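You operate a simulated robot arm through the tools that you are given. There is no shell and no other tool.

Carry out the task below with a simulated robot arm. There is one attempt and no reset: what you move stays moved.

TASK
Set the brake gap at knob two to 0.30 mm.
Fine: free the lock lever, and lock the knobs again after; switch the coil off first and leave it off; read the grey display with the point dial on that knob; leave the other knobs.

Only the result counts: the job must be done as asked and must still hold three seconds after the hand-in. Knocking over, shifting, dropping, spilling or breaking anything else fails it.

THE ROBOT
A 7-joint arm with a three-finger gripper, fixed in place. Base frame: the origin is on the floor under the middle of its stand, x ahead of it, y to its left, z up. Readings come in mm, degrees, newtons and seconds.
With the tool pointing down near the work surface it reaches from about 460 to 920 mm from the base axis. Its first joint turns from -166.0 to 166.0 degrees. Payload 2.69 kg.
The tool frame sits at the grasp point between the pads (the TCP): z along the fingers, y along the line on which they close. The tips reach 29 mm beyond it. The gripper opens to 120 mm; its body begins 78 mm behind the TCP.
Orientation is that of the tool frame in the base frame, as a unit quaternion [x, y, z, w]. With the fingers straight down and closing along the base's y, the tool's x points along the base's -x, its y along +y and its z along -z.

THE INTERFACE
- The arm moves only by the tool apply_moves. Its argument "moves" is a list of rows, each a list of 6 numbers: the shift along the tool's x, y, z in mm, then the turn, a rotation vector about the tool's x, y, z in degrees. In form: [[x, y, z, wx, wy, wz], ...]. A call has 1 to 20 rows; each row shifts and turns the commanded pose from where the row before left it, along the tool's axes as they then stand. "jaw" is the opening, from 0 (shut) to 1 (fully open), set as the call begins (left out, the last holds). Rows are played at 5 a second. More than 50 mm and 8.6 degrees between two rows, or a gripper value outside its range, and nothing of the call is played. A pose out of reach is approached as far as the arm can. The call stops where the force on the tool passes 60 N (or 10 N more than at its start, if that is more) or the arm is blocked; 0.2 s more then pass. Each finger travels about 40 mm/s and halts on what it meets, pressing with about 27 N; the grip force reading is that of the motor and also rises with nothing between the fingers. The clock runs only during rows and for 0.2 s after the last one: add rows that do not move to give the fingers time. It gives the time, the measured TCP pose, the force on the tool (base axes), the opening and the grip force at its end, in the units of the frame above (readings bear some noise), with the torque about the TCP (base axes, N m) and any sound that the robot's microphone picked up.
- Cameras (640 x 400 px; columns grow to the right, rows downward): "scene" is fixed at [399.5, -500.5, 1517.4]; the picture's right is [0.80, 0.60, 0.00], its down [0.54, -0.72, -0.43] and it looks along [-0.26, 0.34, -0.90] (base axes); focal length 214 px, centre (320, 200). "wrist" rides on the gripper at [63, 0, -104] in the tool frame; the picture's right is [0.01, 1.00, 0.00], its down [-0.83, 0.00, -0.56] and it looks along [-0.56, 0.00, 0.83] (tool axes); focal length 275 px, centre (320, 200). There is no depth. A picture from a camera that has moved, and an enlarged one, comes with that camera's place and axes in the base frame and with its lens.
- capture(camera): a new picture of that camera. It takes no simulated time.
- slide_trunk(by): slides the trunk up (or, below 0, down) by that many mm; the arm rides with it, the base frame stays. It gives what a move gives, with no picture.
- enlarge(camera, box): a new picture of the part [left, top, right, bottom] of that camera's present view, enlarged. It takes no simulated time.
- job_done(): hands the job in; it is judged then, once.

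Nothing tells you positions but the pictures and the camera data. Unless the task says otherwise, let go and move clear before handing in.

The tools are called after ">>>" by a JSON object that holds its "name" and its "arguments". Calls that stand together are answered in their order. apply_moves: Moves the arm, as the interface text tells. Its arguments: {"type":"object","properties":{"moves":{"type":"array","items":{"type":"array","items":{"type":"number"}}},"jaw":{"type":"number"}},"required":["moves"]} The other tools are called the same way: slide_trunk (by) moves the trunk up or down; capture (camera) takes a picture; enlarge (camera, box) takes an enlarged picture of a part of a camera's view; job_done () hands the job in.

At the start:

```text
t: 0.0
tool_pos: [219.1, -359.0, 1186.3]
tcp_rot: [0.0, 1.0, -0.001, 0.0]
force: [0.1, -0.3, 1.0]
torque: [0.01, 0.0, 0.03]
opening: 119.9
grasp_force: 0.1
trunk travel left (down, up): [-613.0, 0.0]
```

scene: 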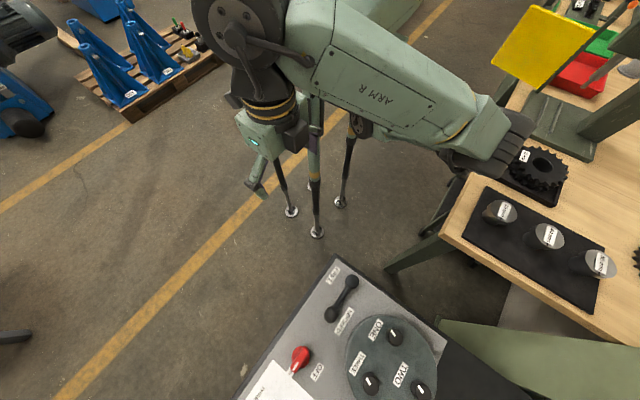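
wrist: 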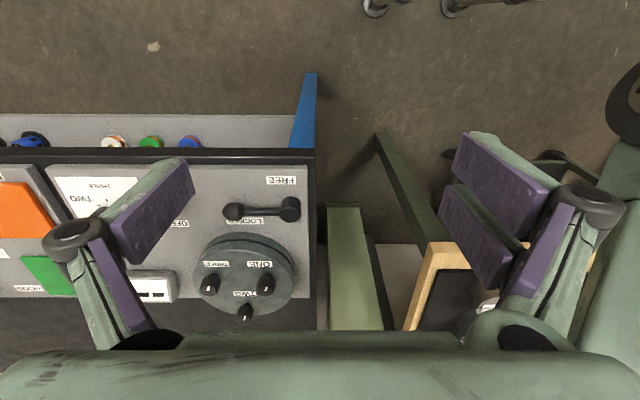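

I see a bench with a round plate with three knobs, a lock lever (FREE/LOCKED), a red coil lever, and a paper card. I'll look closer at each before moving.

>>> {"name": "enlarge", "arguments": {"camera": "scene", "box": [230, 240, 470, 400]}}

>>> {"name": "enlarge", "arguments": {"camera": "wrist", "box": [0, 80, 330, 340]}}

>>> {"name": "enlarge", "arguments": {"camera": "wrist", "box": [160, 160, 330, 340]}}

>>> {"name": "enlarge", "arguments": {"camera": "scene", "box": [430, 0, 640, 340]}}

```text
2.50 times, centred on (350, 320) of scene
camera zoom: at [399.5, -500.5, 1517.4], right [0.8, 0.6, 0.0], down [0.54, -0.72, -0.43], along [-0.26, 0.34, -0.9], focal length 536 px, centre (245, -100)
```

zoom: 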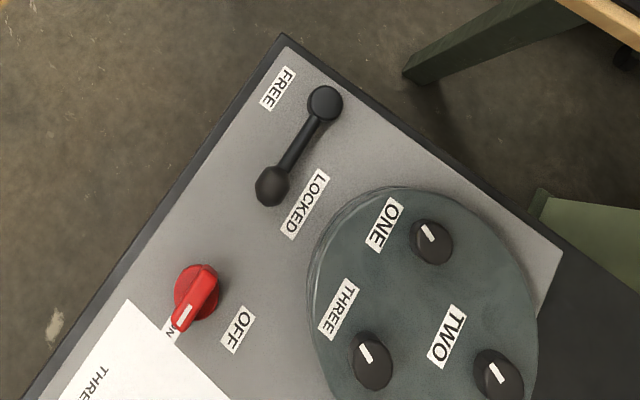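

```text
1.54 times, centred on (165, 210) of wrist
camera zoom: at [155.5, -359.0, 1291.1], right [-0.01, 1.0, 0.0], down [0.83, 0.0, 0.56], along [0.56, 0.0, -0.83], focal length 424 px, centre (558, 185)
```

zoom: 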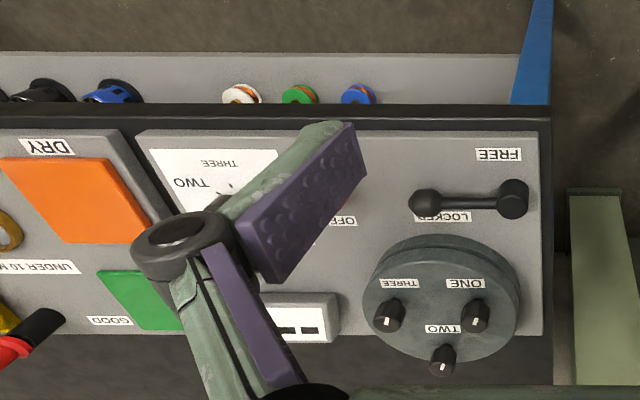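

```text
2.22 times, centred on (245, 250) of wrist
camera zoom: at [155.5, -359.0, 1291.1], right [-0.01, 1.0, 0.0], down [0.83, 0.0, 0.56], along [0.56, 0.0, -0.83], focal length 612 px, centre (487, 89)
```

zoom: 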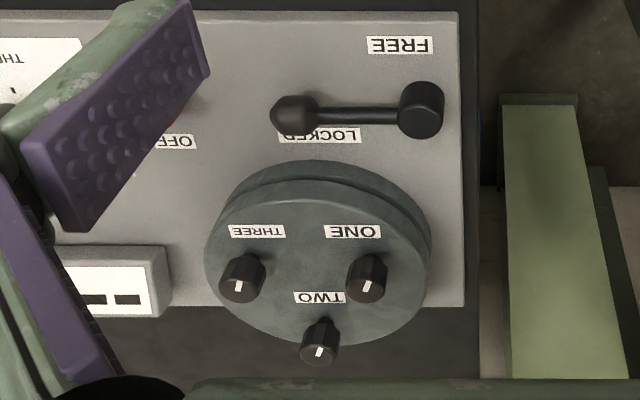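

```text
1.18 times, centred on (535, 170) of scene
camera zoom: at [399.5, -500.5, 1517.4], right [0.8, 0.6, 0.0], down [0.54, -0.72, -0.43], along [-0.26, 0.34, -0.9], focal length 252 px, centre (67, 235)
```

zoom: 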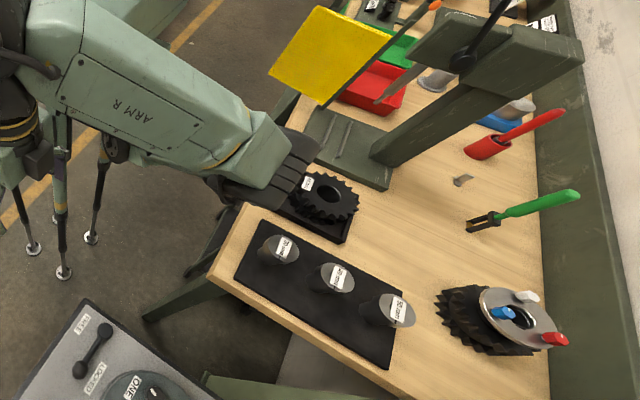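

The console lies ahead-right: lever pivot near (436, -410, 903), knobs on a raised disc near (568,-458), (657,-507), (571,-560), red coil switch near (430,-624). I'll move the arm high and to the right (−y) for a better view of the card, dial and display.

>>> {"name": "apply_moves", "arguments": {"moves": [[0, -40, 0, 0, 0, 0], [0, -40, 0, 0, 0, 0], [0, -40, 0, 0, 0, 0], [0, -40, 0, 0, 0, 0], [0, -40, 0, 0, 0, 0], [0, -40, 0, 0, 0, 0], [0, 0, 0, 0, 0, 0], [0, 0, 0, 0, 0, 0]]}}

>>> {"name": "capture", "arguments": {"camera": "wrist"}}

>>> {"name": "capture", "arguments": {"camera": "scene"}}

```text
t: 1.8
tool_pos: [223.0, -597.8, 1168.1]
tcp_rot: [0.0, 1.0, -0.003, -0.002]
force: [0.6, 1.3, 0.4]
torque: [-0.02, 0.01, 0.01]
opening: 120.0
grasp_force: 0.0
out of reach, approached as far as the arm can: row 3, 4, 5, 6
trunk travel left (down, up): [-613.0, 0.0]
```

```text
taken
camera wrist: at [158.4, -597.0, 1273.4], right [0.0, 1.0, 0.0], down [0.83, 0.01, 0.55], along [0.55, 0.0, -0.83], focal length 275 px, centre (320, 200)
```

wrist: 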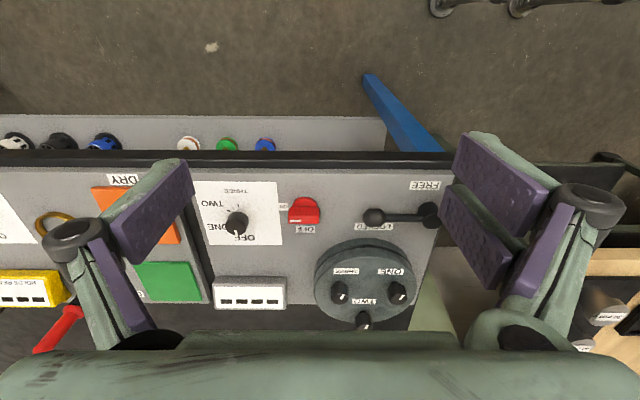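

```text
taken
```

scene: 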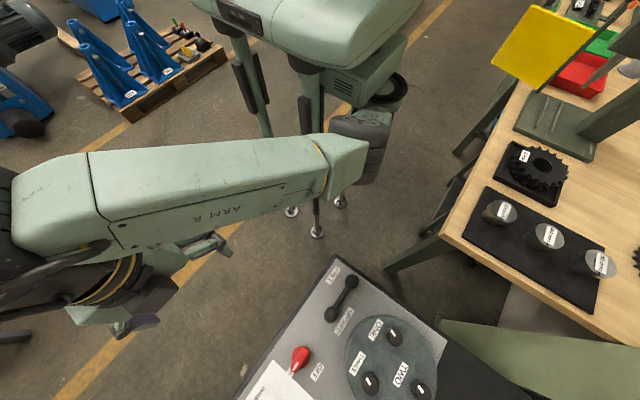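

Now the console is well in view: point dial on the white card (OFF/ONE/TWO/THREE), grey display beside the disc. I'll enlarge these.

>>> {"name": "enlarge", "arguments": {"camera": "wrist", "box": [190, 160, 450, 330]}}

>>> {"name": "enlarge", "arguments": {"camera": "wrist", "box": [190, 170, 330, 260]}}

>>> {"name": "enlarge", "arguments": {"camera": "wrist", "box": [205, 230, 425, 335]}}

>>> {"name": "enlarge", "arguments": {"camera": "wrist", "box": [0, 160, 200, 320]}}

```text
2.35 times, centred on (320, 245) of wrist
camera zoom: at [158.4, -597.0, 1273.4], right [0.0, 1.0, 0.0], down [0.83, 0.01, 0.55], along [0.55, 0.0, -0.83], focal length 648 px, centre (320, 94)
```

zoom: 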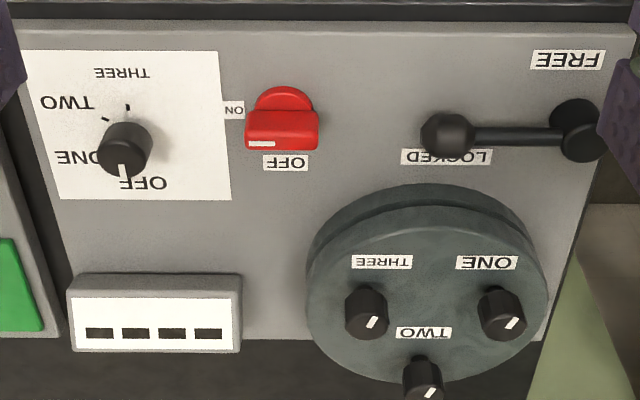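

```text
4.44 times, centred on (260, 215) of wrist
camera zoom: at [158.4, -597.0, 1273.4], right [0.0, 1.0, 0.0], down [0.83, 0.01, 0.55], along [0.55, 0.0, -0.83], focal length 1224 px, centre (587, 133)
```

zoom: 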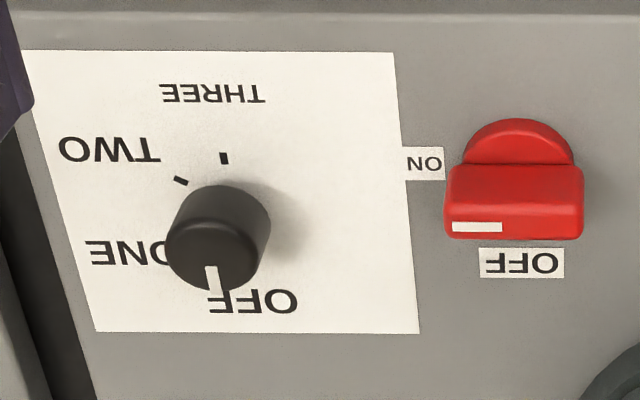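

```text
2.91 times, centred on (315, 282) of wrist
camera zoom: at [158.4, -597.0, 1273.4], right [0.0, 1.0, 0.0], down [0.83, 0.01, 0.55], along [0.55, 0.0, -0.83], focal length 801 px, centre (334, -40)
```

zoom: 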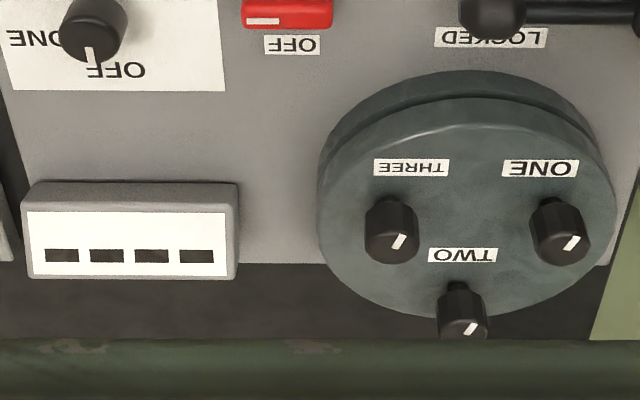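

```text
2.50 times, centred on (100, 240) of wrist
camera zoom: at [158.4, -597.0, 1273.4], right [0.0, 1.0, 0.0], down [0.83, 0.01, 0.55], along [0.55, 0.0, -0.83], focal length 688 px, centre (870, 100)
```

zoom: 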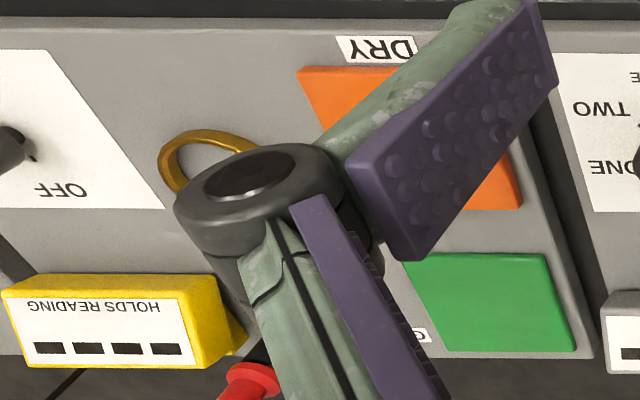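

The point dial is at OFF, the coil switch bar points to ON, and the lever to LOCKED. I'll lower the trunk somewhat so the console comes into reach, then look again from closer.

>>> {"name": "slide_trunk", "arguments": {"by": -120}}

>>> {"name": "apply_moves", "arguments": {"moves": [[-20, 0, 0, 0, 0, 0], [-20, 0, 0, 0, 0, 0], [0, 0, 0, 0, 0, 0]]}}

>>> {"name": "capture", "arguments": {"camera": "wrist"}}

>>> {"name": "capture", "arguments": {"camera": "scene"}}

```text
t: 3.3
tool_pos: [221.8, -597.3, 1047.5]
tcp_rot: [0.0, 1.0, -0.002, -0.001]
force: [0.5, 0.2, 0.3]
torque: [-0.01, 0.01, 0.01]
opening: 120.1
grasp_force: 0.0
trunk travel left (down, up): [-493.0, 120.0]
```

```text
t: 4.1
tool_pos: [262.6, -598.0, 1048.3]
tcp_rot: [-0.001, 1.0, -0.002, -0.001]
force: [0.5, 0.0, 0.0]
torque: [0.0, -0.02, 0.01]
opening: 119.9
grasp_force: 0.0
trunk travel left (down, up): [-493.0, 120.0]
```

```text
taken
camera wrist: at [199.6, -596.6, 1152.9], right [0.0, 1.0, 0.0], down [0.83, 0.01, 0.55], along [0.55, 0.0, -0.83], focal length 275 px, centre (320, 200)
```

wrist: 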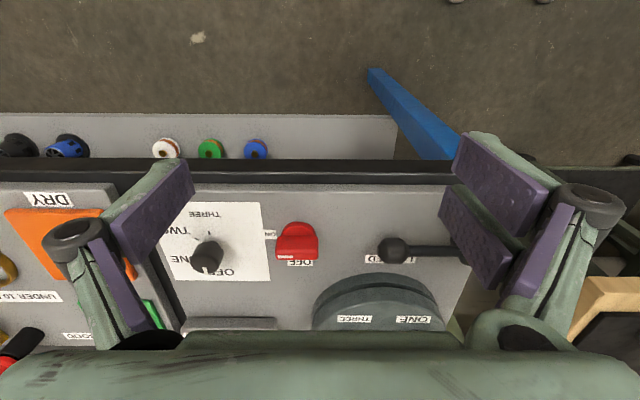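

```text
taken
```

scene: 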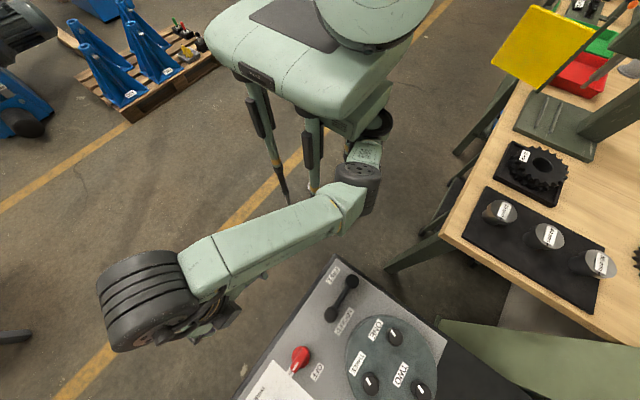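

The view is closer now; I'll enlarge the switch, dial and lever for triangulation.

>>> {"name": "enlarge", "arguments": {"camera": "wrist", "box": [160, 180, 340, 290]}}

>>> {"name": "enlarge", "arguments": {"camera": "wrist", "box": [260, 180, 480, 330]}}

```text
3.56 times, centred on (250, 235) of wrist
camera zoom: at [199.6, -596.6, 1152.9], right [0.0, 1.0, 0.0], down [0.83, 0.01, 0.55], along [0.55, 0.0, -0.83], focal length 979 px, centre (569, 76)
```

zoom: 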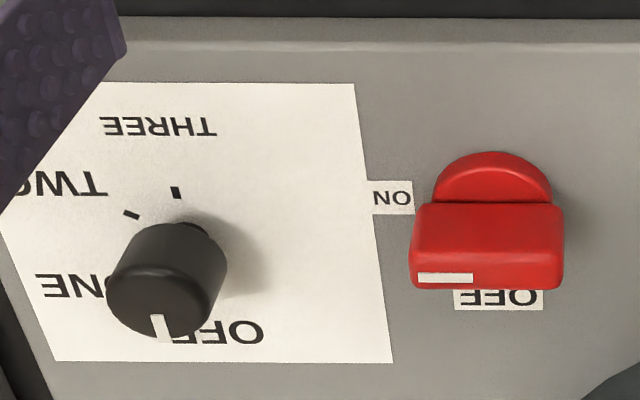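

```text
2.67 times, centred on (370, 255) of wrist
camera zoom: at [199.6, -596.6, 1152.9], right [0.0, 1.0, 0.0], down [0.83, 0.01, 0.55], along [0.55, 0.0, -0.83], focal length 734 px, centre (187, 53)
```

zoom: 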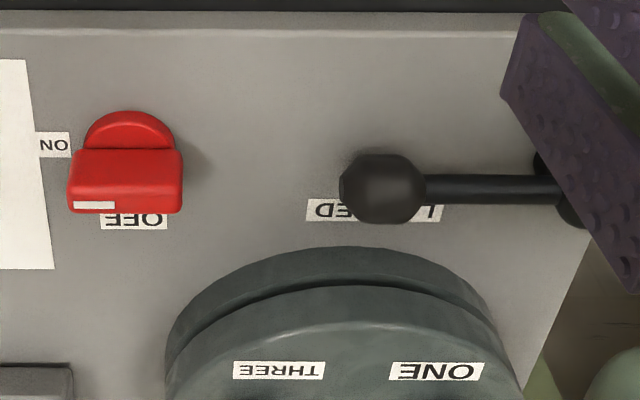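

The switch axis is near (432,-624) with its bar (≈51 mm along y, top z≈921) pointing to ON; the panel is at z≈881. I'll move over it at a safe height, turn the tool 90° so the fingers close across the bar, and look.

>>> {"name": "apply_moves", "arguments": {"moves": [[-34, -5.1, 8, 0, 0, 0], [-34, -5.1, 8, 0, 0, 0], [-34, -5.1, 8, 0, 0, 0], [-34, -5.1, 8, 0, 0, 0], [-34, -5.1, 8, 0, 0, 0], [0, 0, 0, 0, 0, 0]], "jaw": 0.5}}

>>> {"name": "capture", "arguments": {"camera": "wrist"}}

>>> {"name": "capture", "arguments": {"camera": "scene"}}

```text
t: 5.5
tool_pos: [425.7, -611.5, 1004.1]
tcp_rot: [-0.001, 1.0, -0.002, -0.002]
force: [1.0, 0.4, -0.1]
torque: [-0.05, 0.05, -0.02]
opening: 59.7
grasp_force: 0.0
out of reach, approached as far as the arm can: row 5
trunk travel left (down, up): [-493.0, 120.0]
```

```text
taken
camera wrist: at [361.9, -612.1, 1109.2], right [0.0, 1.0, 0.0], down [0.83, 0.01, 0.55], along [0.55, 0.0, -0.83], focal length 275 px, centre (320, 200)
```

wrist: 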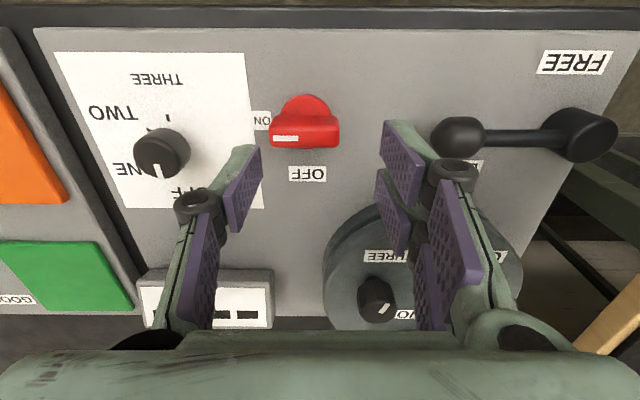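

```text
taken
```

scene: 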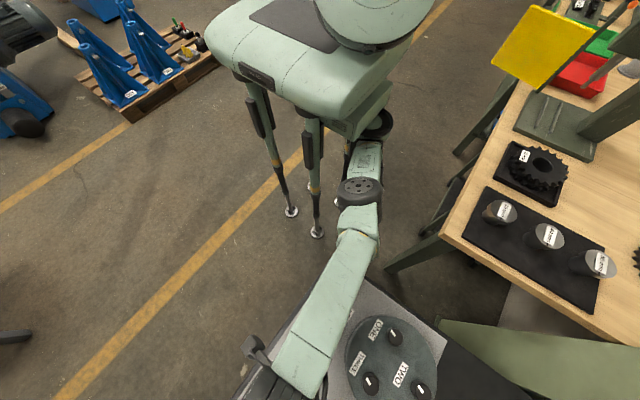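

The arm reached its limit here because the trunk is too high (or low) for this spread; I'll pull back and up, lower the trunk further, then come forward again.

>>> {"name": "apply_moves", "arguments": {"moves": [[30, 0, -5, 0, 0, 0], [30, 0, -20, 0, 0, 0], [30, 0, -30, 0, 0, 0], [30, 0, -30, 0, 0, 0], [20, 0, -30, 0, 0, 0], [0, 0, 0, 0, 0, 0]]}}

```text
t: 6.9
tool_pos: [351.4, -613.2, 1039.7]
tcp_rot: [0.0, 1.0, -0.003, -0.002]
force: [-0.7, 0.4, -0.1]
torque: [0.0, -0.04, -0.03]
opening: 59.8
grasp_force: 0.1
out of reach, approached as far as the arm can: row 3, 4, 5
trunk travel left (down, up): [-493.0, 120.0]
```

The limits show that the reach grows as the tool goes lower relative to the trunk, so the trunk should be at the top. I'll raise it back and then descend with the arm.

>>> {"name": "slide_trunk", "arguments": {"by": 120}}

>>> {"name": "apply_moves", "arguments": {"moves": [[0, 0, 0, 0, 0, 0]]}}

```text
t: 8.4
tool_pos: [351.4, -614.0, 1159.6]
tcp_rot: [0.001, 1.0, -0.003, 0.0]
force: [-0.9, -0.6, 0.4]
torque: [0.0, 0.03, 0.01]
opening: 59.9
grasp_force: 0.1
trunk travel left (down, up): [-613.0, 0.0]
```

```text
t: 8.8
tool_pos: [351.5, -613.3, 1159.6]
tcp_rot: [0.0, 1.0, -0.003, -0.001]
force: [-0.1, 0.7, 0.8]
torque: [-0.02, -0.01, -0.02]
opening: 60.2
grasp_force: 0.1
trunk travel left (down, up): [-613.0, 0.0]
```

>>> {"name": "apply_moves", "arguments": {"moves": [[0, 0, 35, 0, 0, 0], [-10, -2, 35, 0, 0, 0], [-20, -2, 35, 0, 0, 0], [-25, -3, 25, 0, 0, 0], [-25, -3, 20, 0, 0, 0], [0, 0, 0, 0, 0, 0], [0, 0, 0, 0, 0, 0]]}}

>>> {"name": "capture", "arguments": {"camera": "wrist"}}

>>> {"name": "capture", "arguments": {"camera": "scene"}}

```text
t: 10.4
tool_pos: [430.1, -623.8, 1010.1]
tcp_rot: [-0.001, 1.0, -0.003, -0.001]
force: [0.1, 0.4, -0.1]
torque: [0.02, -0.05, -0.01]
opening: 60.1
grasp_force: 0.0
trunk travel left (down, up): [-613.0, 0.0]
```

```text
taken
camera wrist: at [366.4, -623.1, 1115.6], right [-0.01, 1.0, 0.0], down [0.83, 0.01, 0.55], along [0.55, 0.0, -0.83], focal length 275 px, centre (320, 200)
```

wrist: 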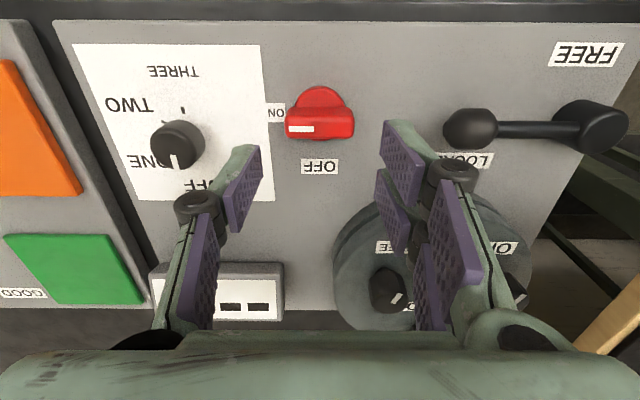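

```text
taken
```

scene: 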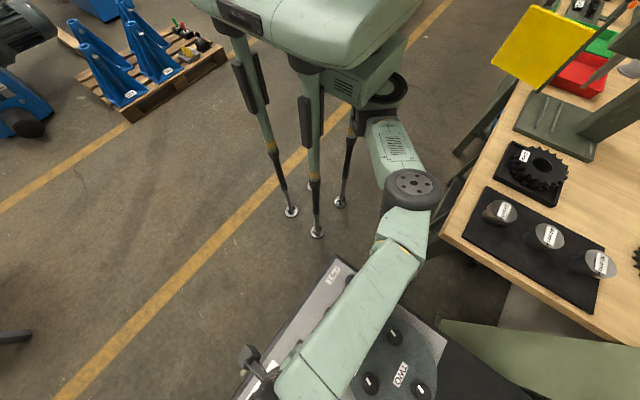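

Position reached above the switch. Now rotating the tool 90° clockwise (from above) so the fingers straddle the bar.

>>> {"name": "apply_moves", "arguments": {"moves": [[0, 0, 0, 0, 0, 8.2], [0, 0, 0, 0, 0, 8.2], [0, 0, 0, 0, 0, 8.2], [0, 0, 0, 0, 0, 8.2], [0, 0, 0, 0, 0, 8.2], [0, 0, 0, 0, 0, 8.2], [0, 0, 0, 0, 0, 8.2], [0, 0, 0, 0, 0, 8.2], [0, 0, 0, 0, 0, 8.2], [0, 0, 0, 0, 0, 8.2], [0, 0, 0, 0, 0, 8], [0, 0, 0, 0, 0, 0]]}}

>>> {"name": "capture", "arguments": {"camera": "wrist"}}

>>> {"name": "capture", "arguments": {"camera": "scene"}}

```text
t: 13.0
tool_pos: [430.2, -625.8, 1009.4]
tcp_rot: [0.682, 0.732, -0.003, 0.0]
force: [-0.7, 0.7, -0.3]
torque: [-0.02, 0.02, 0.02]
opening: 59.9
grasp_force: 0.1
out of reach, approached as far as the arm can: row 11
trunk travel left (down, up): [-613.0, 0.0]
```

```text
taken
camera wrist: at [425.5, -560.6, 1113.8], right [1.0, 0.07, 0.0], down [0.06, -0.83, 0.56], along [0.04, -0.56, -0.83], focal length 275 px, centre (320, 200)
```

wrist: 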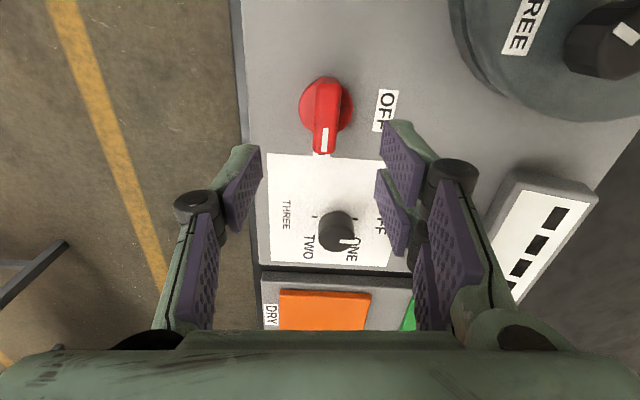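

```text
taken
```

scene: 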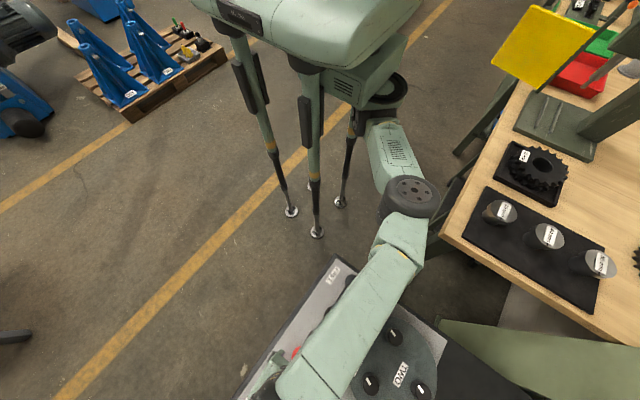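

The wrist is turned ~86° (limit there), giving a good view along −y. Enlarging the switch and dial.

>>> {"name": "enlarge", "arguments": {"camera": "wrist", "box": [260, 60, 420, 160]}}

>>> {"name": "enlarge", "arguments": {"camera": "wrist", "box": [260, 150, 400, 270]}}

```text
4.00 times, centred on (340, 110) of wrist
camera zoom: at [425.5, -560.6, 1113.8], right [1.0, 0.07, 0.0], down [0.06, -0.83, 0.56], along [0.04, -0.56, -0.83], focal length 1101 px, centre (240, 560)
```

zoom: 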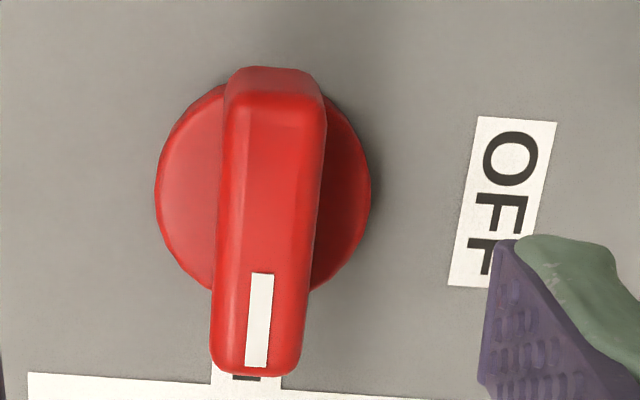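

```text
3.33 times, centred on (330, 210) of wrist
camera zoom: at [425.5, -560.6, 1113.8], right [1.0, 0.07, 0.0], down [0.06, -0.83, 0.56], along [0.04, -0.56, -0.83], focal length 918 px, centre (287, 167)
```

zoom: 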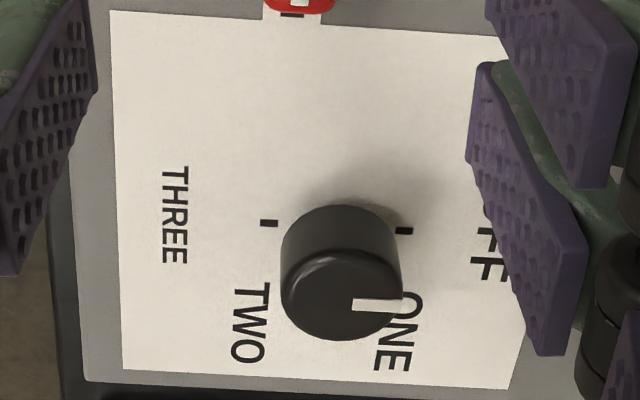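

The switch axis is at ≈(434.5,-622.5), bar 16 mm wide; dial axis ≈(454,-739), with ticks OFF=+x, then 60° steps clockwise to TWO at 120°. I'll descend on the switch bar with the fingers straddling it.

>>> {"name": "apply_moves", "arguments": {"moves": [[1.5, 2.2, 20, 0, 0, 0], [1.5, 2.3, 20, 0, 0, 0], [0, 0, 20, 0, 0, 0], [0, 0, 21, 0, 0, 0], [0, 0, 0, 0, 0, 0]]}}

>>> {"name": "capture", "arguments": {"camera": "wrist"}}

```text
t: 14.2
tool_pos: [436.0, -620.9, 929.5]
tcp_rot: [0.682, 0.732, -0.003, 0.001]
force: [0.2, 0.0, -0.1]
torque: [-0.02, 0.01, -0.01]
opening: 59.7
grasp_force: 0.1
trunk travel left (down, up): [-613.0, 0.0]
```

```text
taken
camera wrist: at [430.4, -557.5, 1034.8], right [1.0, 0.07, 0.0], down [0.06, -0.83, 0.56], along [0.04, -0.56, -0.83], focal length 275 px, centre (320, 200)
```

wrist: 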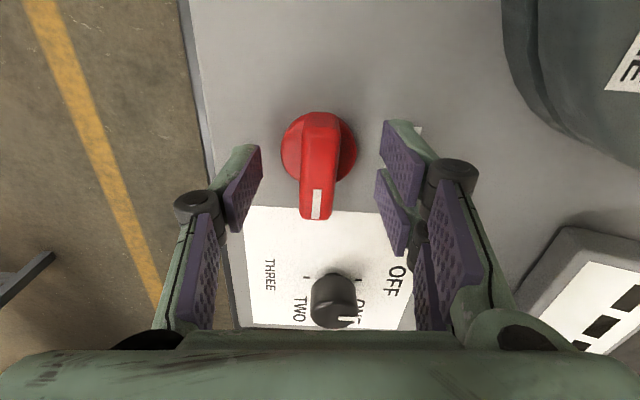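

Bar is centred between the fingers. Closing on it.

>>> {"name": "apply_moves", "arguments": {"moves": [[0, 0, 0, 0, 0, 0], [0, 0, 0, 0, 0, 0], [0, 0, 0, 0, 0, 0], [0, 0, 0, 0, 0, 0], [0, 0, 0, 0, 0, 0]], "jaw": 0.0}}

>>> {"name": "capture", "arguments": {"camera": "wrist"}}

```text
t: 15.4
tool_pos: [434.9, -622.0, 930.3]
tcp_rot: [0.682, 0.731, -0.004, 0.0]
force: [-3.1, -1.7, -2.2]
torque: [-0.12, 0.08, -0.08]
opening: 17.9
grasp_force: 40.6
trunk travel left (down, up): [-613.0, 0.0]
```

```text
taken
camera wrist: at [429.7, -557.8, 1034.9], right [1.0, 0.07, 0.0], down [0.06, -0.83, 0.56], along [0.04, -0.56, -0.83], focal length 275 px, centre (320, 200)
```

wrist: 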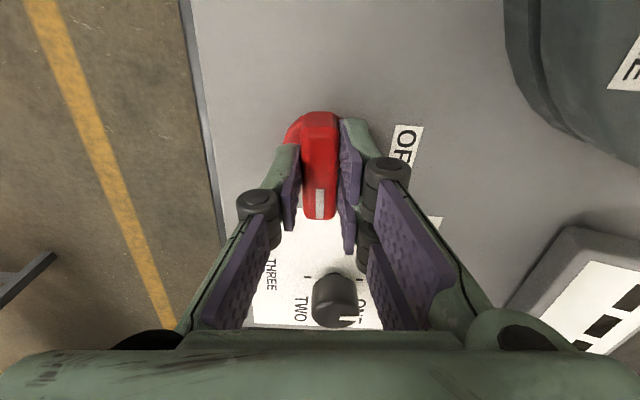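

Gripped (17.9 mm). Now turning counter-clockwise from ON toward OFF, first part.

>>> {"name": "apply_moves", "arguments": {"moves": [[0, 0, 0, 0, 0, -7], [0, 0, 0, 0, 0, -7], [0, 0, 0, 0, 0, -7], [0, 0, 0, 0, 0, -7], [0, 0, 0, 0, 0, 0]]}}

>>> {"name": "capture", "arguments": {"camera": "wrist"}}

```text
t: 16.6
tool_pos: [433.4, -621.7, 928.7]
tcp_rot: [0.484, 0.875, -0.005, 0.001]
force: [-10.4, -10.1, 5.5]
torque: [-0.45, 0.25, -0.04]
opening: 17.8
grasp_force: 43.3
trunk travel left (down, up): [-613.0, 0.0]
```

```text
taken
camera wrist: at [399.4, -567.5, 1034.9], right [0.85, 0.53, -0.01], down [0.45, -0.7, 0.56], along [0.29, -0.48, -0.83], focal length 275 px, centre (320, 200)
```

wrist: 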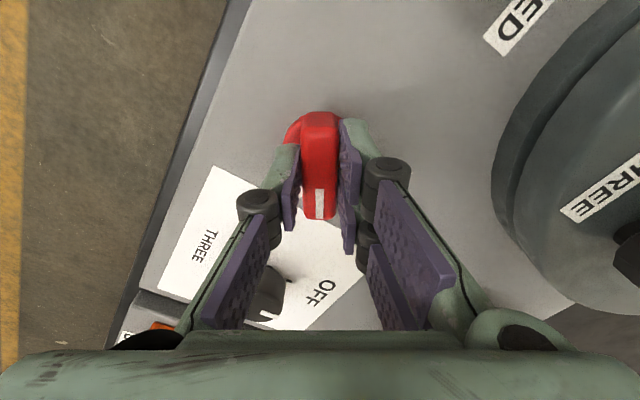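

The bar turns with the gripper. Continuing to the OFF position.

>>> {"name": "apply_moves", "arguments": {"moves": [[0, 0, 0, 0, 0, -7], [0, 0, 0, 0, 0, -7], [0, 0, 0, 0, 0, -7], [0, 0, 0, 0, 0, -7], [0, 0, 0, 0, 0, -7], [0, 0, 0, 0, 0, -7], [0, 0, 0, 0, 0, -7], [0, 0, 0, 0, 0, -7], [0, 0, 0, 0, 0, 0]]}}

>>> {"name": "capture", "arguments": {"camera": "wrist"}}

```text
t: 18.6
tool_pos: [432.1, -623.3, 929.4]
tcp_rot: [0.018, 1.0, -0.005, -0.002]
force: [-18.4, -26.9, 12.5]
torque: [-0.73, -0.22, -0.01]
opening: 18.1
grasp_force: 43.5
trunk travel left (down, up): [-613.0, 0.0]
```

```text
taken
camera wrist: at [368.8, -620.7, 1035.3], right [0.03, 1.0, -0.01], down [0.83, -0.02, 0.55], along [0.55, -0.03, -0.83], focal length 275 px, centre (320, 200)
```

wrist: 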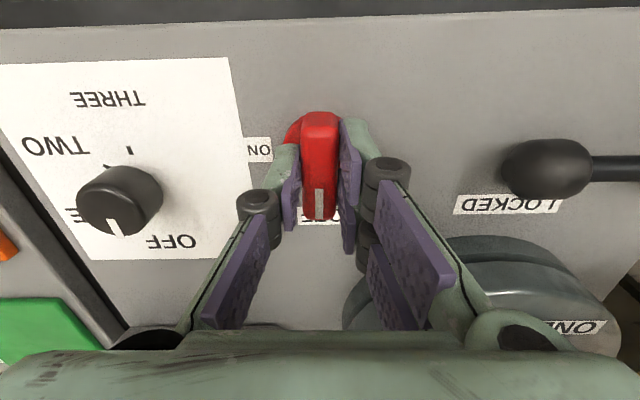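

Bar now points to OFF within ~2°. A small extra turn, then release and check.

>>> {"name": "apply_moves", "arguments": {"moves": [[0, 0, 0, 0, 0, -2], [0, 0, 0, 0, 0, -1.5], [0, 0, 0, 0, 0, 0]]}}

>>> {"name": "apply_moves", "arguments": {"moves": [[0, 0, 0, 0, 0, 0], [0, 0, 0, 0, 0, 0], [0, 0, 0, 0, 0, 0]], "jaw": 0.5}}

>>> {"name": "apply_moves", "arguments": {"moves": [[0, 0, -20, 0, 0, 0], [0, 0, -30, 0, 0, 0], [0, 0, -30, 0, 0, 0], [0, 0, 0, 0, 0, 0]]}}

>>> {"name": "capture", "arguments": {"camera": "wrist"}}

>>> {"name": "enlarge", "arguments": {"camera": "wrist", "box": [240, 60, 400, 180]}}

```text
t: 19.4
tool_pos: [432.4, -624.2, 930.0]
tcp_rot: [-0.012, 1.0, -0.007, -0.001]
force: [-17.1, -29.1, 13.1]
torque: [-0.72, 0.23, -1.1]
opening: 18.1
grasp_force: 43.3
trunk travel left (down, up): [-613.0, 0.0]
```

```text
t: 20.2
tool_pos: [435.9, -622.2, 929.5]
tcp_rot: [-0.013, 1.0, -0.002, 0.0]
force: [-0.1, -0.2, -0.3]
torque: [0.01, -0.04, 0.02]
opening: 60.1
grasp_force: 0.1
trunk travel left (down, up): [-613.0, 0.0]
```

```text
t: 21.2
tool_pos: [435.1, -623.3, 1009.9]
tcp_rot: [-0.013, 1.0, -0.002, -0.001]
force: [-0.5, -0.9, -1.1]
torque: [0.0, 0.02, 0.0]
opening: 60.1
grasp_force: 0.1
trunk travel left (down, up): [-613.0, 0.0]
```

```text
taken
camera wrist: at [371.7, -623.6, 1114.9], right [-0.03, 1.0, 0.0], down [0.83, 0.03, 0.55], along [0.55, 0.01, -0.83], focal length 275 px, centre (320, 200)
```

wrist: 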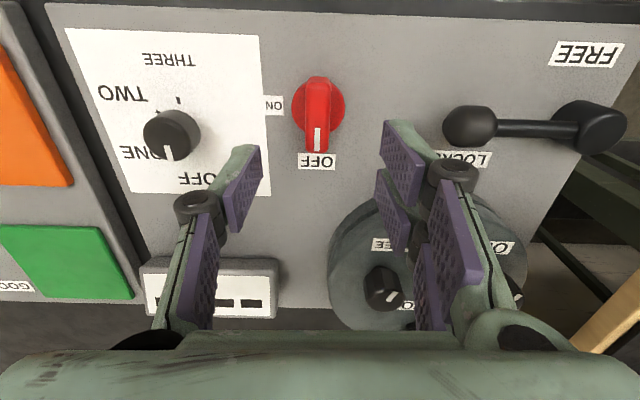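

```text
3.33 times, centred on (320, 120) of wrist
camera zoom: at [371.7, -623.6, 1114.9], right [-0.03, 1.0, 0.0], down [0.83, 0.03, 0.55], along [0.55, 0.01, -0.83], focal length 918 px, centre (320, 467)
```

zoom: 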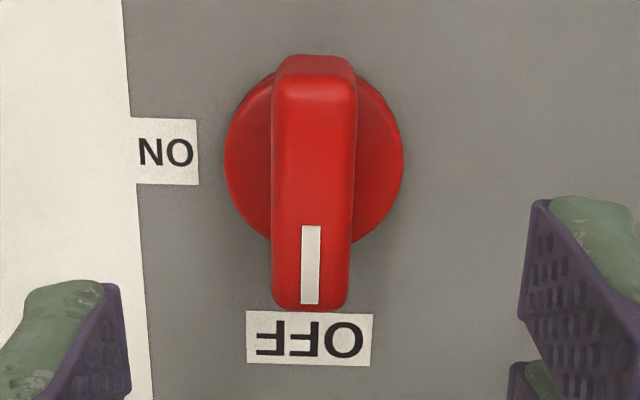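

The coil switch is at OFF (it hit its stop). Next is the lock lever; I'll look closely at it and the disc edge to judge clearances.

>>> {"name": "enlarge", "arguments": {"camera": "wrist", "box": [380, 20, 640, 180]}}

>>> {"name": "apply_moves", "arguments": {"moves": [[0, 20, -5, 0, 0, 0], [0, 20, -5, 0, 0, 0], [0, 20, -5, 0, 0, 0], [0, 20, -5, 0, 0, 0], [0, 20, 0, 0, 0, 0], [0, 20, 0, 0, 0, 0], [0, 0, 0, 0, 0, 0]]}}

>>> {"name": "capture", "arguments": {"camera": "wrist"}}

```text
2.46 times, centred on (510, 100) of wrist
camera zoom: at [371.7, -623.6, 1114.9], right [-0.03, 1.0, 0.0], down [0.83, 0.03, 0.55], along [0.55, 0.01, -0.83], focal length 678 px, centre (-148, 446)
```

zoom: 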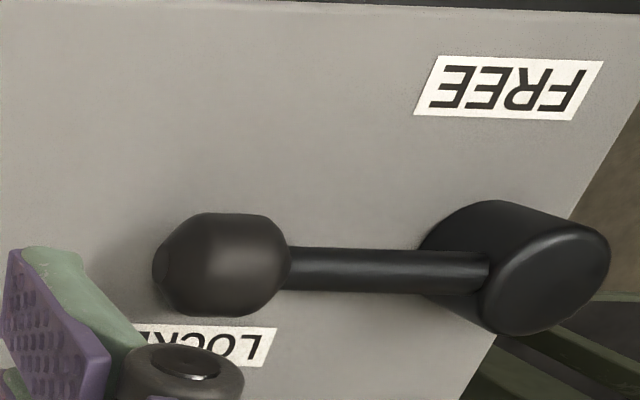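

```text
t: 22.8
tool_pos: [432.4, -502.3, 1029.7]
tcp_rot: [-0.013, 1.0, -0.003, -0.001]
force: [0.9, 0.0, 0.9]
torque: [0.03, 0.05, -0.01]
opening: 60.0
grasp_force: 0.1
trunk travel left (down, up): [-613.0, 0.0]
```

```text
taken
camera wrist: at [369.2, -501.9, 1133.4], right [-0.03, 1.0, 0.0], down [0.83, 0.03, 0.55], along [0.55, 0.01, -0.83], focal length 275 px, centre (320, 200)
```

wrist: 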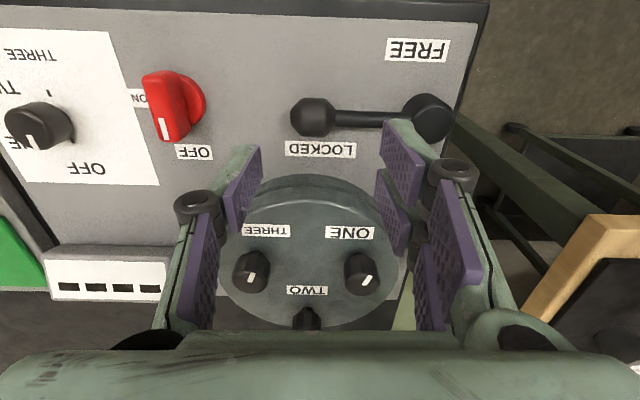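

>>> {"name": "enlarge", "arguments": {"camera": "wrist", "box": [210, 80, 470, 240]}}

>>> {"name": "enlarge", "arguments": {"camera": "wrist", "box": [210, 180, 430, 330]}}

```text
2.46 times, centred on (340, 160) of wrist
camera zoom: at [369.2, -501.9, 1133.4], right [-0.03, 1.0, 0.0], down [0.83, 0.03, 0.55], along [0.55, 0.01, -0.83], focal length 678 px, centre (271, 298)
```

zoom: 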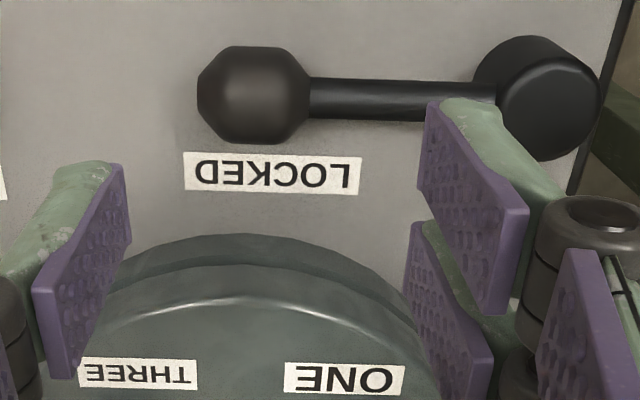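

```text
2.67 times, centred on (320, 255) of wrist
camera zoom: at [369.2, -501.9, 1133.4], right [-0.03, 1.0, 0.0], down [0.83, 0.03, 0.55], along [0.55, 0.01, -0.83], focal length 734 px, centre (320, 53)
```

zoom: 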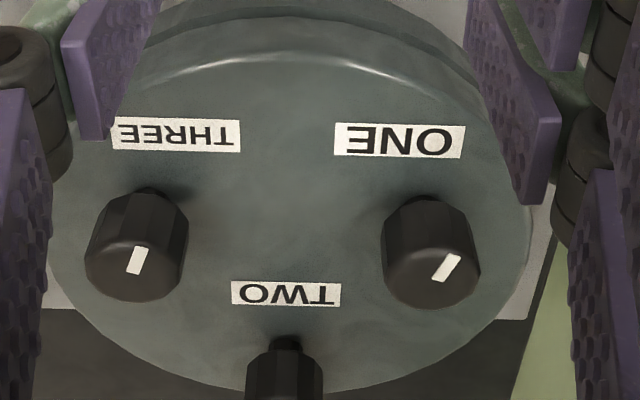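

The lever pivots at the large hub near (436,-410); the ball handle is at ≈(436,-507), ~33 mm wide, with 47 mm gap to the disc. I'll turn the tool to −90° so that it can swing clockwise with the lever later.

>>> {"name": "apply_moves", "arguments": {"moves": [[0, 0, 0, 0, 0, -8.05], [0, 0, 0, 0, 0, -8.05], [0, 0, 0, 0, 0, -8.05], [0, 0, 0, 0, 0, -8.05], [0, 0, 0, 0, 0, -8.05], [0, 0, 0, 0, 0, -8.05], [0, 0, 0, 0, 0, -8.05], [0, 0, 0, 0, 0, -8.05], [0, 0, 0, 0, 0, -8.05], [0, 0, 0, 0, 0, -8.05], [0, 0, 0, 0, 0, -8], [0, 0, 0, 0, 0, 0]], "jaw": 0.42}}

>>> {"name": "capture", "arguments": {"camera": "wrist"}}

>>> {"name": "capture", "arguments": {"camera": "scene"}}

```text
t: 25.4
tool_pos: [433.2, -500.7, 1027.2]
tcp_rot: [0.708, -0.706, 0.002, 0.002]
force: [-0.2, -0.9, -0.7]
torque: [0.0, -0.01, 0.0]
opening: 50.4
grasp_force: 0.2
trunk travel left (down, up): [-613.0, 0.0]
```

```text
taken
camera wrist: at [432.0, -562.7, 1133.2], right [-1.0, -0.01, 0.0], down [0.0, 0.83, 0.55], along [-0.01, 0.55, -0.83], focal length 275 px, centre (320, 200)
```

wrist: 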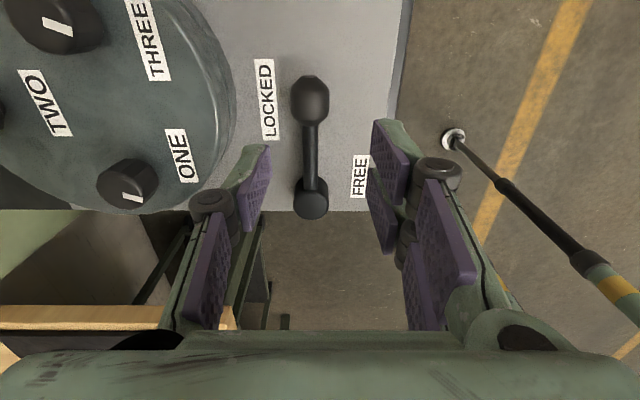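

```text
taken
```

scene: 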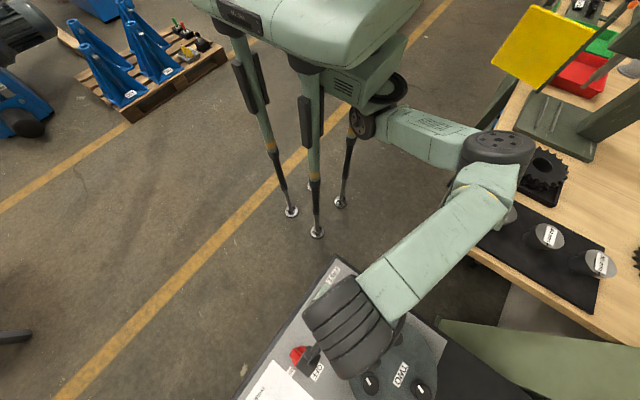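

The elbow now hangs over the bench, so I'll descend in steps and watch it. First a closer look at the lever and the elbow clearance.

>>> {"name": "enlarge", "arguments": {"camera": "wrist", "box": [230, 60, 400, 230]}}

>>> {"name": "enlarge", "arguments": {"camera": "scene", "box": [430, 80, 640, 300]}}

```text
2.35 times, centred on (315, 145) of wrist
camera zoom: at [432.0, -562.7, 1133.2], right [-1.0, -0.01, 0.0], down [0.0, 0.83, 0.55], along [-0.01, 0.55, -0.83], focal length 648 px, centre (332, 329)
```

zoom: 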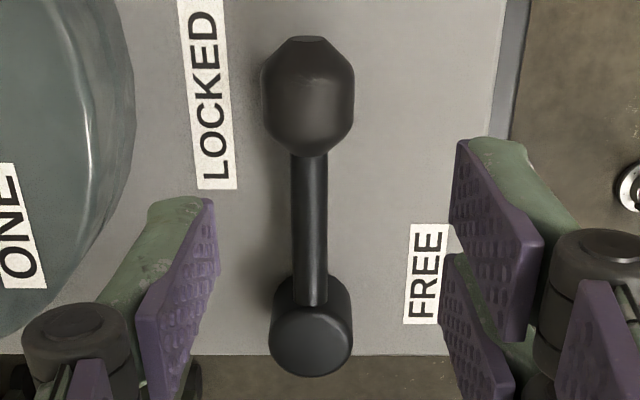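

```text
1.82 times, centred on (535, 190) of scene
camera zoom: at [399.5, -500.5, 1517.4], right [0.8, 0.6, 0.0], down [0.54, -0.72, -0.43], along [-0.26, 0.34, -0.9], focal length 390 px, centre (-71, 218)
```

zoom: 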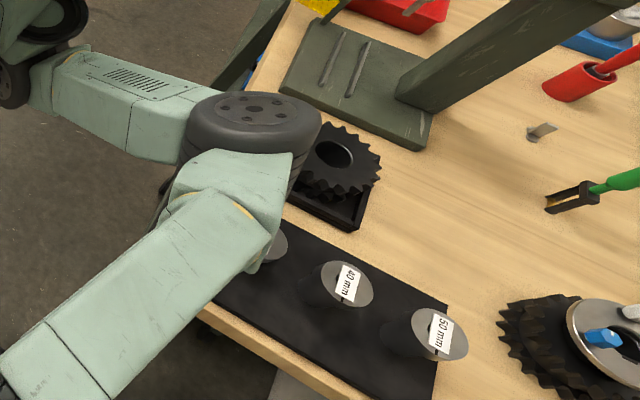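

Ball refined to ≈(437,-507.5), hub ≈(437,-411). The elbow is well above the bench items. Descending around the ball with a 50 mm opening.

>>> {"name": "apply_moves", "arguments": {"moves": [[3, -2, 20, 0, 0, 0], [3.5, -2, 20, 0, 0, 0], [0, 0, 15, 0, 0, 0], [0, 0, 15, 0, 0, 0], [0, 0, 0, 0, 0, 0]]}}

>>> {"name": "capture", "arguments": {"camera": "wrist"}}

>>> {"name": "capture", "arguments": {"camera": "scene"}}

```text
t: 26.6
tool_pos: [435.1, -507.6, 959.6]
tcp_rot: [-0.707, 0.707, -0.001, -0.003]
force: [0.3, -0.9, -0.5]
torque: [-0.02, 0.0, 0.02]
opening: 50.6
grasp_force: 0.1
trunk travel left (down, up): [-613.0, 0.0]
```

```text
taken
camera wrist: at [435.2, -569.3, 1063.8], right [-1.0, -0.01, 0.0], down [0.0, 0.83, 0.55], along [0.0, 0.55, -0.83], focal length 275 px, centre (320, 200)
```

wrist: 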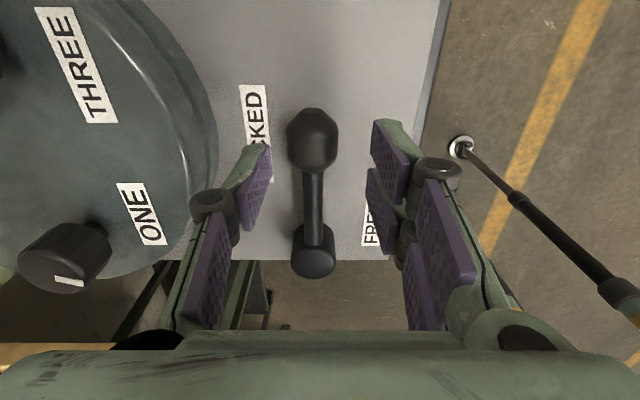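

```text
taken
```

scene: 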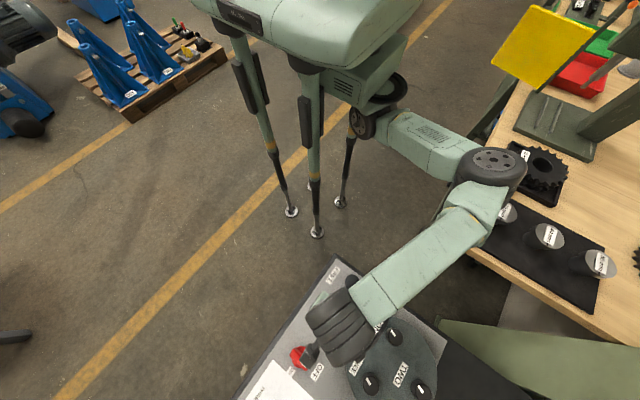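

Clear so far; continuing down to grip height (TCP z≈919).

>>> {"name": "apply_moves", "arguments": {"moves": [[0, -2, 15, 0, 0, 0], [0, 0, 15, 0, 0, 0], [0, 0, 10.5, 0, 0, 0], [0, 0, 0, 0, 0, 0]]}}

>>> {"name": "capture", "arguments": {"camera": "wrist"}}

>>> {"name": "enlarge", "arguments": {"camera": "scene", "box": [430, 100, 640, 300]}}

```text
t: 27.6
tool_pos: [437.6, -507.2, 918.1]
tcp_rot: [0.707, -0.707, 0.001, 0.003]
force: [0.8, 1.0, -0.1]
torque: [-0.02, -0.02, -0.01]
opening: 50.4
grasp_force: 0.1
trunk travel left (down, up): [-613.0, 0.0]
```

```text
taken
camera wrist: at [437.5, -568.8, 1023.8], right [-1.0, -0.01, 0.0], down [0.0, 0.83, 0.55], along [0.0, 0.55, -0.83], focal length 275 px, centre (320, 200)
```

wrist: 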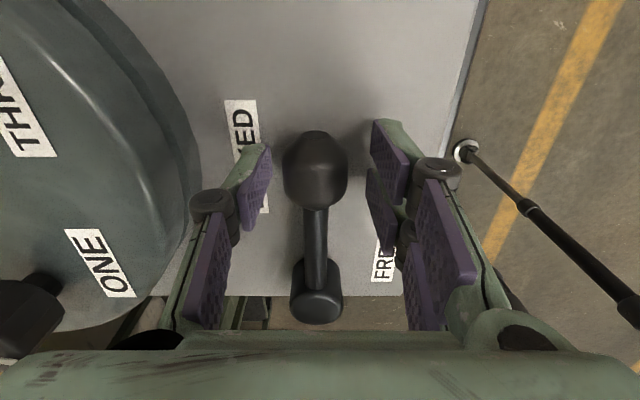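

```text
2.00 times, centred on (535, 200) of scene
camera zoom: at [399.5, -500.5, 1517.4], right [0.8, 0.6, 0.0], down [0.54, -0.72, -0.43], along [-0.26, 0.34, -0.9], focal length 429 px, centre (-110, 200)
```

zoom: 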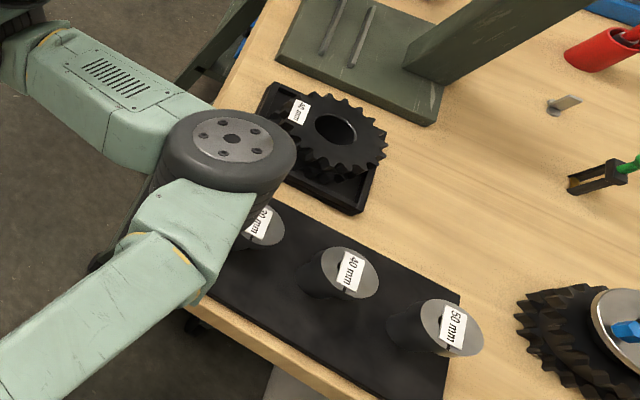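

Ball is centred between the fingers. Gripping it.

>>> {"name": "apply_moves", "arguments": {"moves": [[0, 0, 0, 0, 0, 0], [0, 0, 0, 0, 0, 0], [0, 0, 0, 0, 0, 0], [0, 0, 0, 0, 0, 0]], "jaw": 0.0}}

>>> {"name": "apply_moves", "arguments": {"moves": [[-0.53, 10.09, 0, 0, 0, 6], [-0.53, 10.09, 0, 0, 0, 6], [-0.53, 10.09, 0, 0, 0, 6], [0, 0, 0, 0, 0, 0]]}}

>>> {"name": "capture", "arguments": {"camera": "wrist"}}

>>> {"name": "capture", "arguments": {"camera": "scene"}}

```text
t: 28.6
tool_pos: [438.9, -508.0, 918.6]
tcp_rot: [-0.707, 0.707, -0.001, -0.003]
force: [-0.6, -2.0, -0.9]
torque: [-0.09, -0.02, -0.05]
opening: 34.0
grasp_force: 45.0
trunk travel left (down, up): [-613.0, 0.0]
```

```text
t: 29.6
tool_pos: [408.7, -501.2, 918.9]
tcp_rot: [-0.587, 0.81, -0.001, -0.002]
force: [0.3, 10.0, 5.5]
torque: [0.15, 0.28, 0.26]
opening: 34.3
grasp_force: 44.9
trunk travel left (down, up): [-613.0, 0.0]
```

```text
taken
camera wrist: at [388.2, -560.9, 1023.7], right [-0.95, 0.31, 0.0], down [0.26, 0.79, 0.55], along [0.17, 0.53, -0.83], focal length 275 px, centre (320, 200)
```

wrist: 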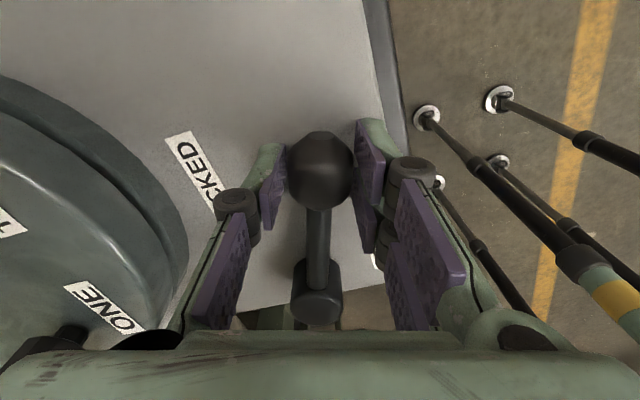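

```text
taken
```

scene: 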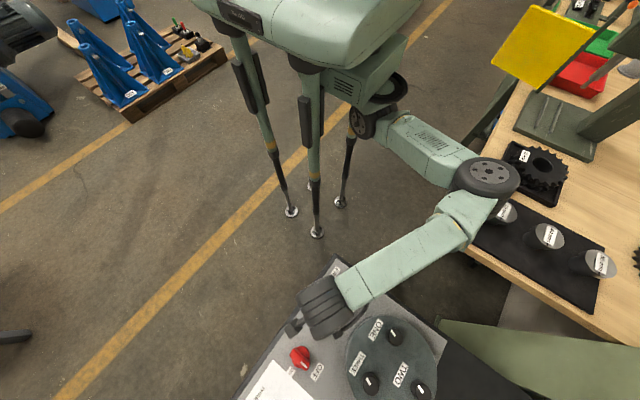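

The lever follows. Continuing along the arc in steps, watching the force and the elbow.

>>> {"name": "apply_moves", "arguments": {"moves": [[-0.53, 10.09, 0, 0, 0, 6], [-0.53, 10.09, 0, 0, 0, 6], [-0.53, 10.09, 0, 0, 0, 6], [-0.53, 10.09, 0, 0, 0, 6], [0, 0, 0, 0, 0, 0]]}}

>>> {"name": "capture", "arguments": {"camera": "wrist"}}

>>> {"name": "capture", "arguments": {"camera": "scene"}}

```text
t: 30.8
tool_pos: [377.0, -483.6, 919.2]
tcp_rot: [-0.407, 0.913, -0.004, -0.002]
force: [28.6, -6.1, -3.5]
torque: [-0.25, -0.7, 0.1]
opening: 34.1
grasp_force: 44.7
trunk travel left (down, up): [-613.0, 0.0]
```

```text
taken
camera wrist: at [333.9, -530.0, 1023.9], right [-0.75, 0.66, -0.01], down [0.55, 0.63, 0.55], along [0.37, 0.41, -0.83], focal length 275 px, centre (320, 200)
```

wrist: 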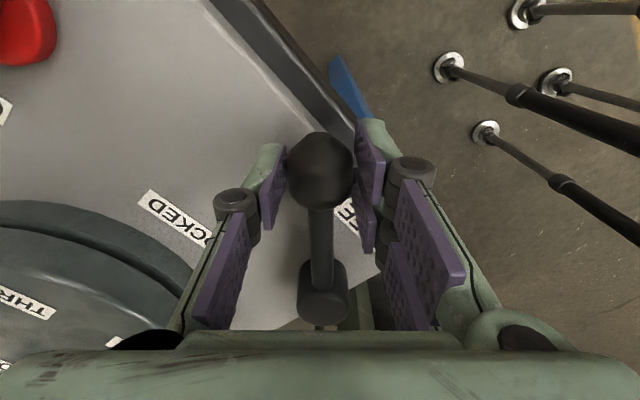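

```text
taken
```

scene: 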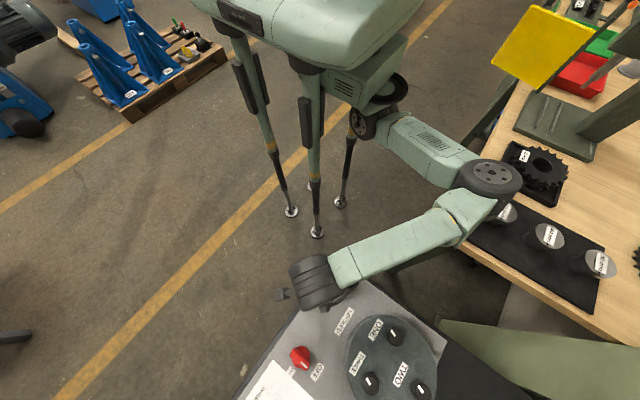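

Resistance has risen to ~29 N at ~40°; I'll proceed gently to see whether this is a stop.

>>> {"name": "apply_moves", "arguments": {"moves": [[-0.13, 5.05, 0, 0, 0, 3], [0, 0, 0, 0, 0, 0]]}}

>>> {"name": "capture", "arguments": {"camera": "wrist"}}

```text
t: 31.4
tool_pos: [376.6, -483.0, 918.4]
tcp_rot: [-0.386, 0.923, -0.008, 0.001]
force: [44.9, -17.7, 3.0]
torque: [-0.35, -0.42, 0.32]
opening: 34.1
grasp_force: 44.7
trunk travel left (down, up): [-613.0, 0.0]
```

```text
taken
camera wrist: at [331.0, -526.5, 1023.7], right [-0.72, 0.7, -0.01], down [0.58, 0.6, 0.55], along [0.39, 0.39, -0.83], focal length 275 px, centre (320, 200)
```

wrist: 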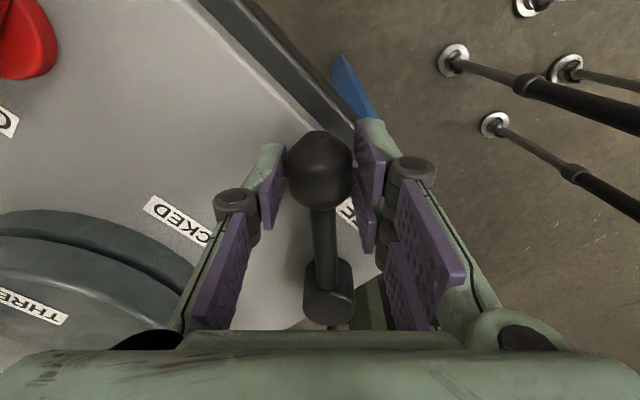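

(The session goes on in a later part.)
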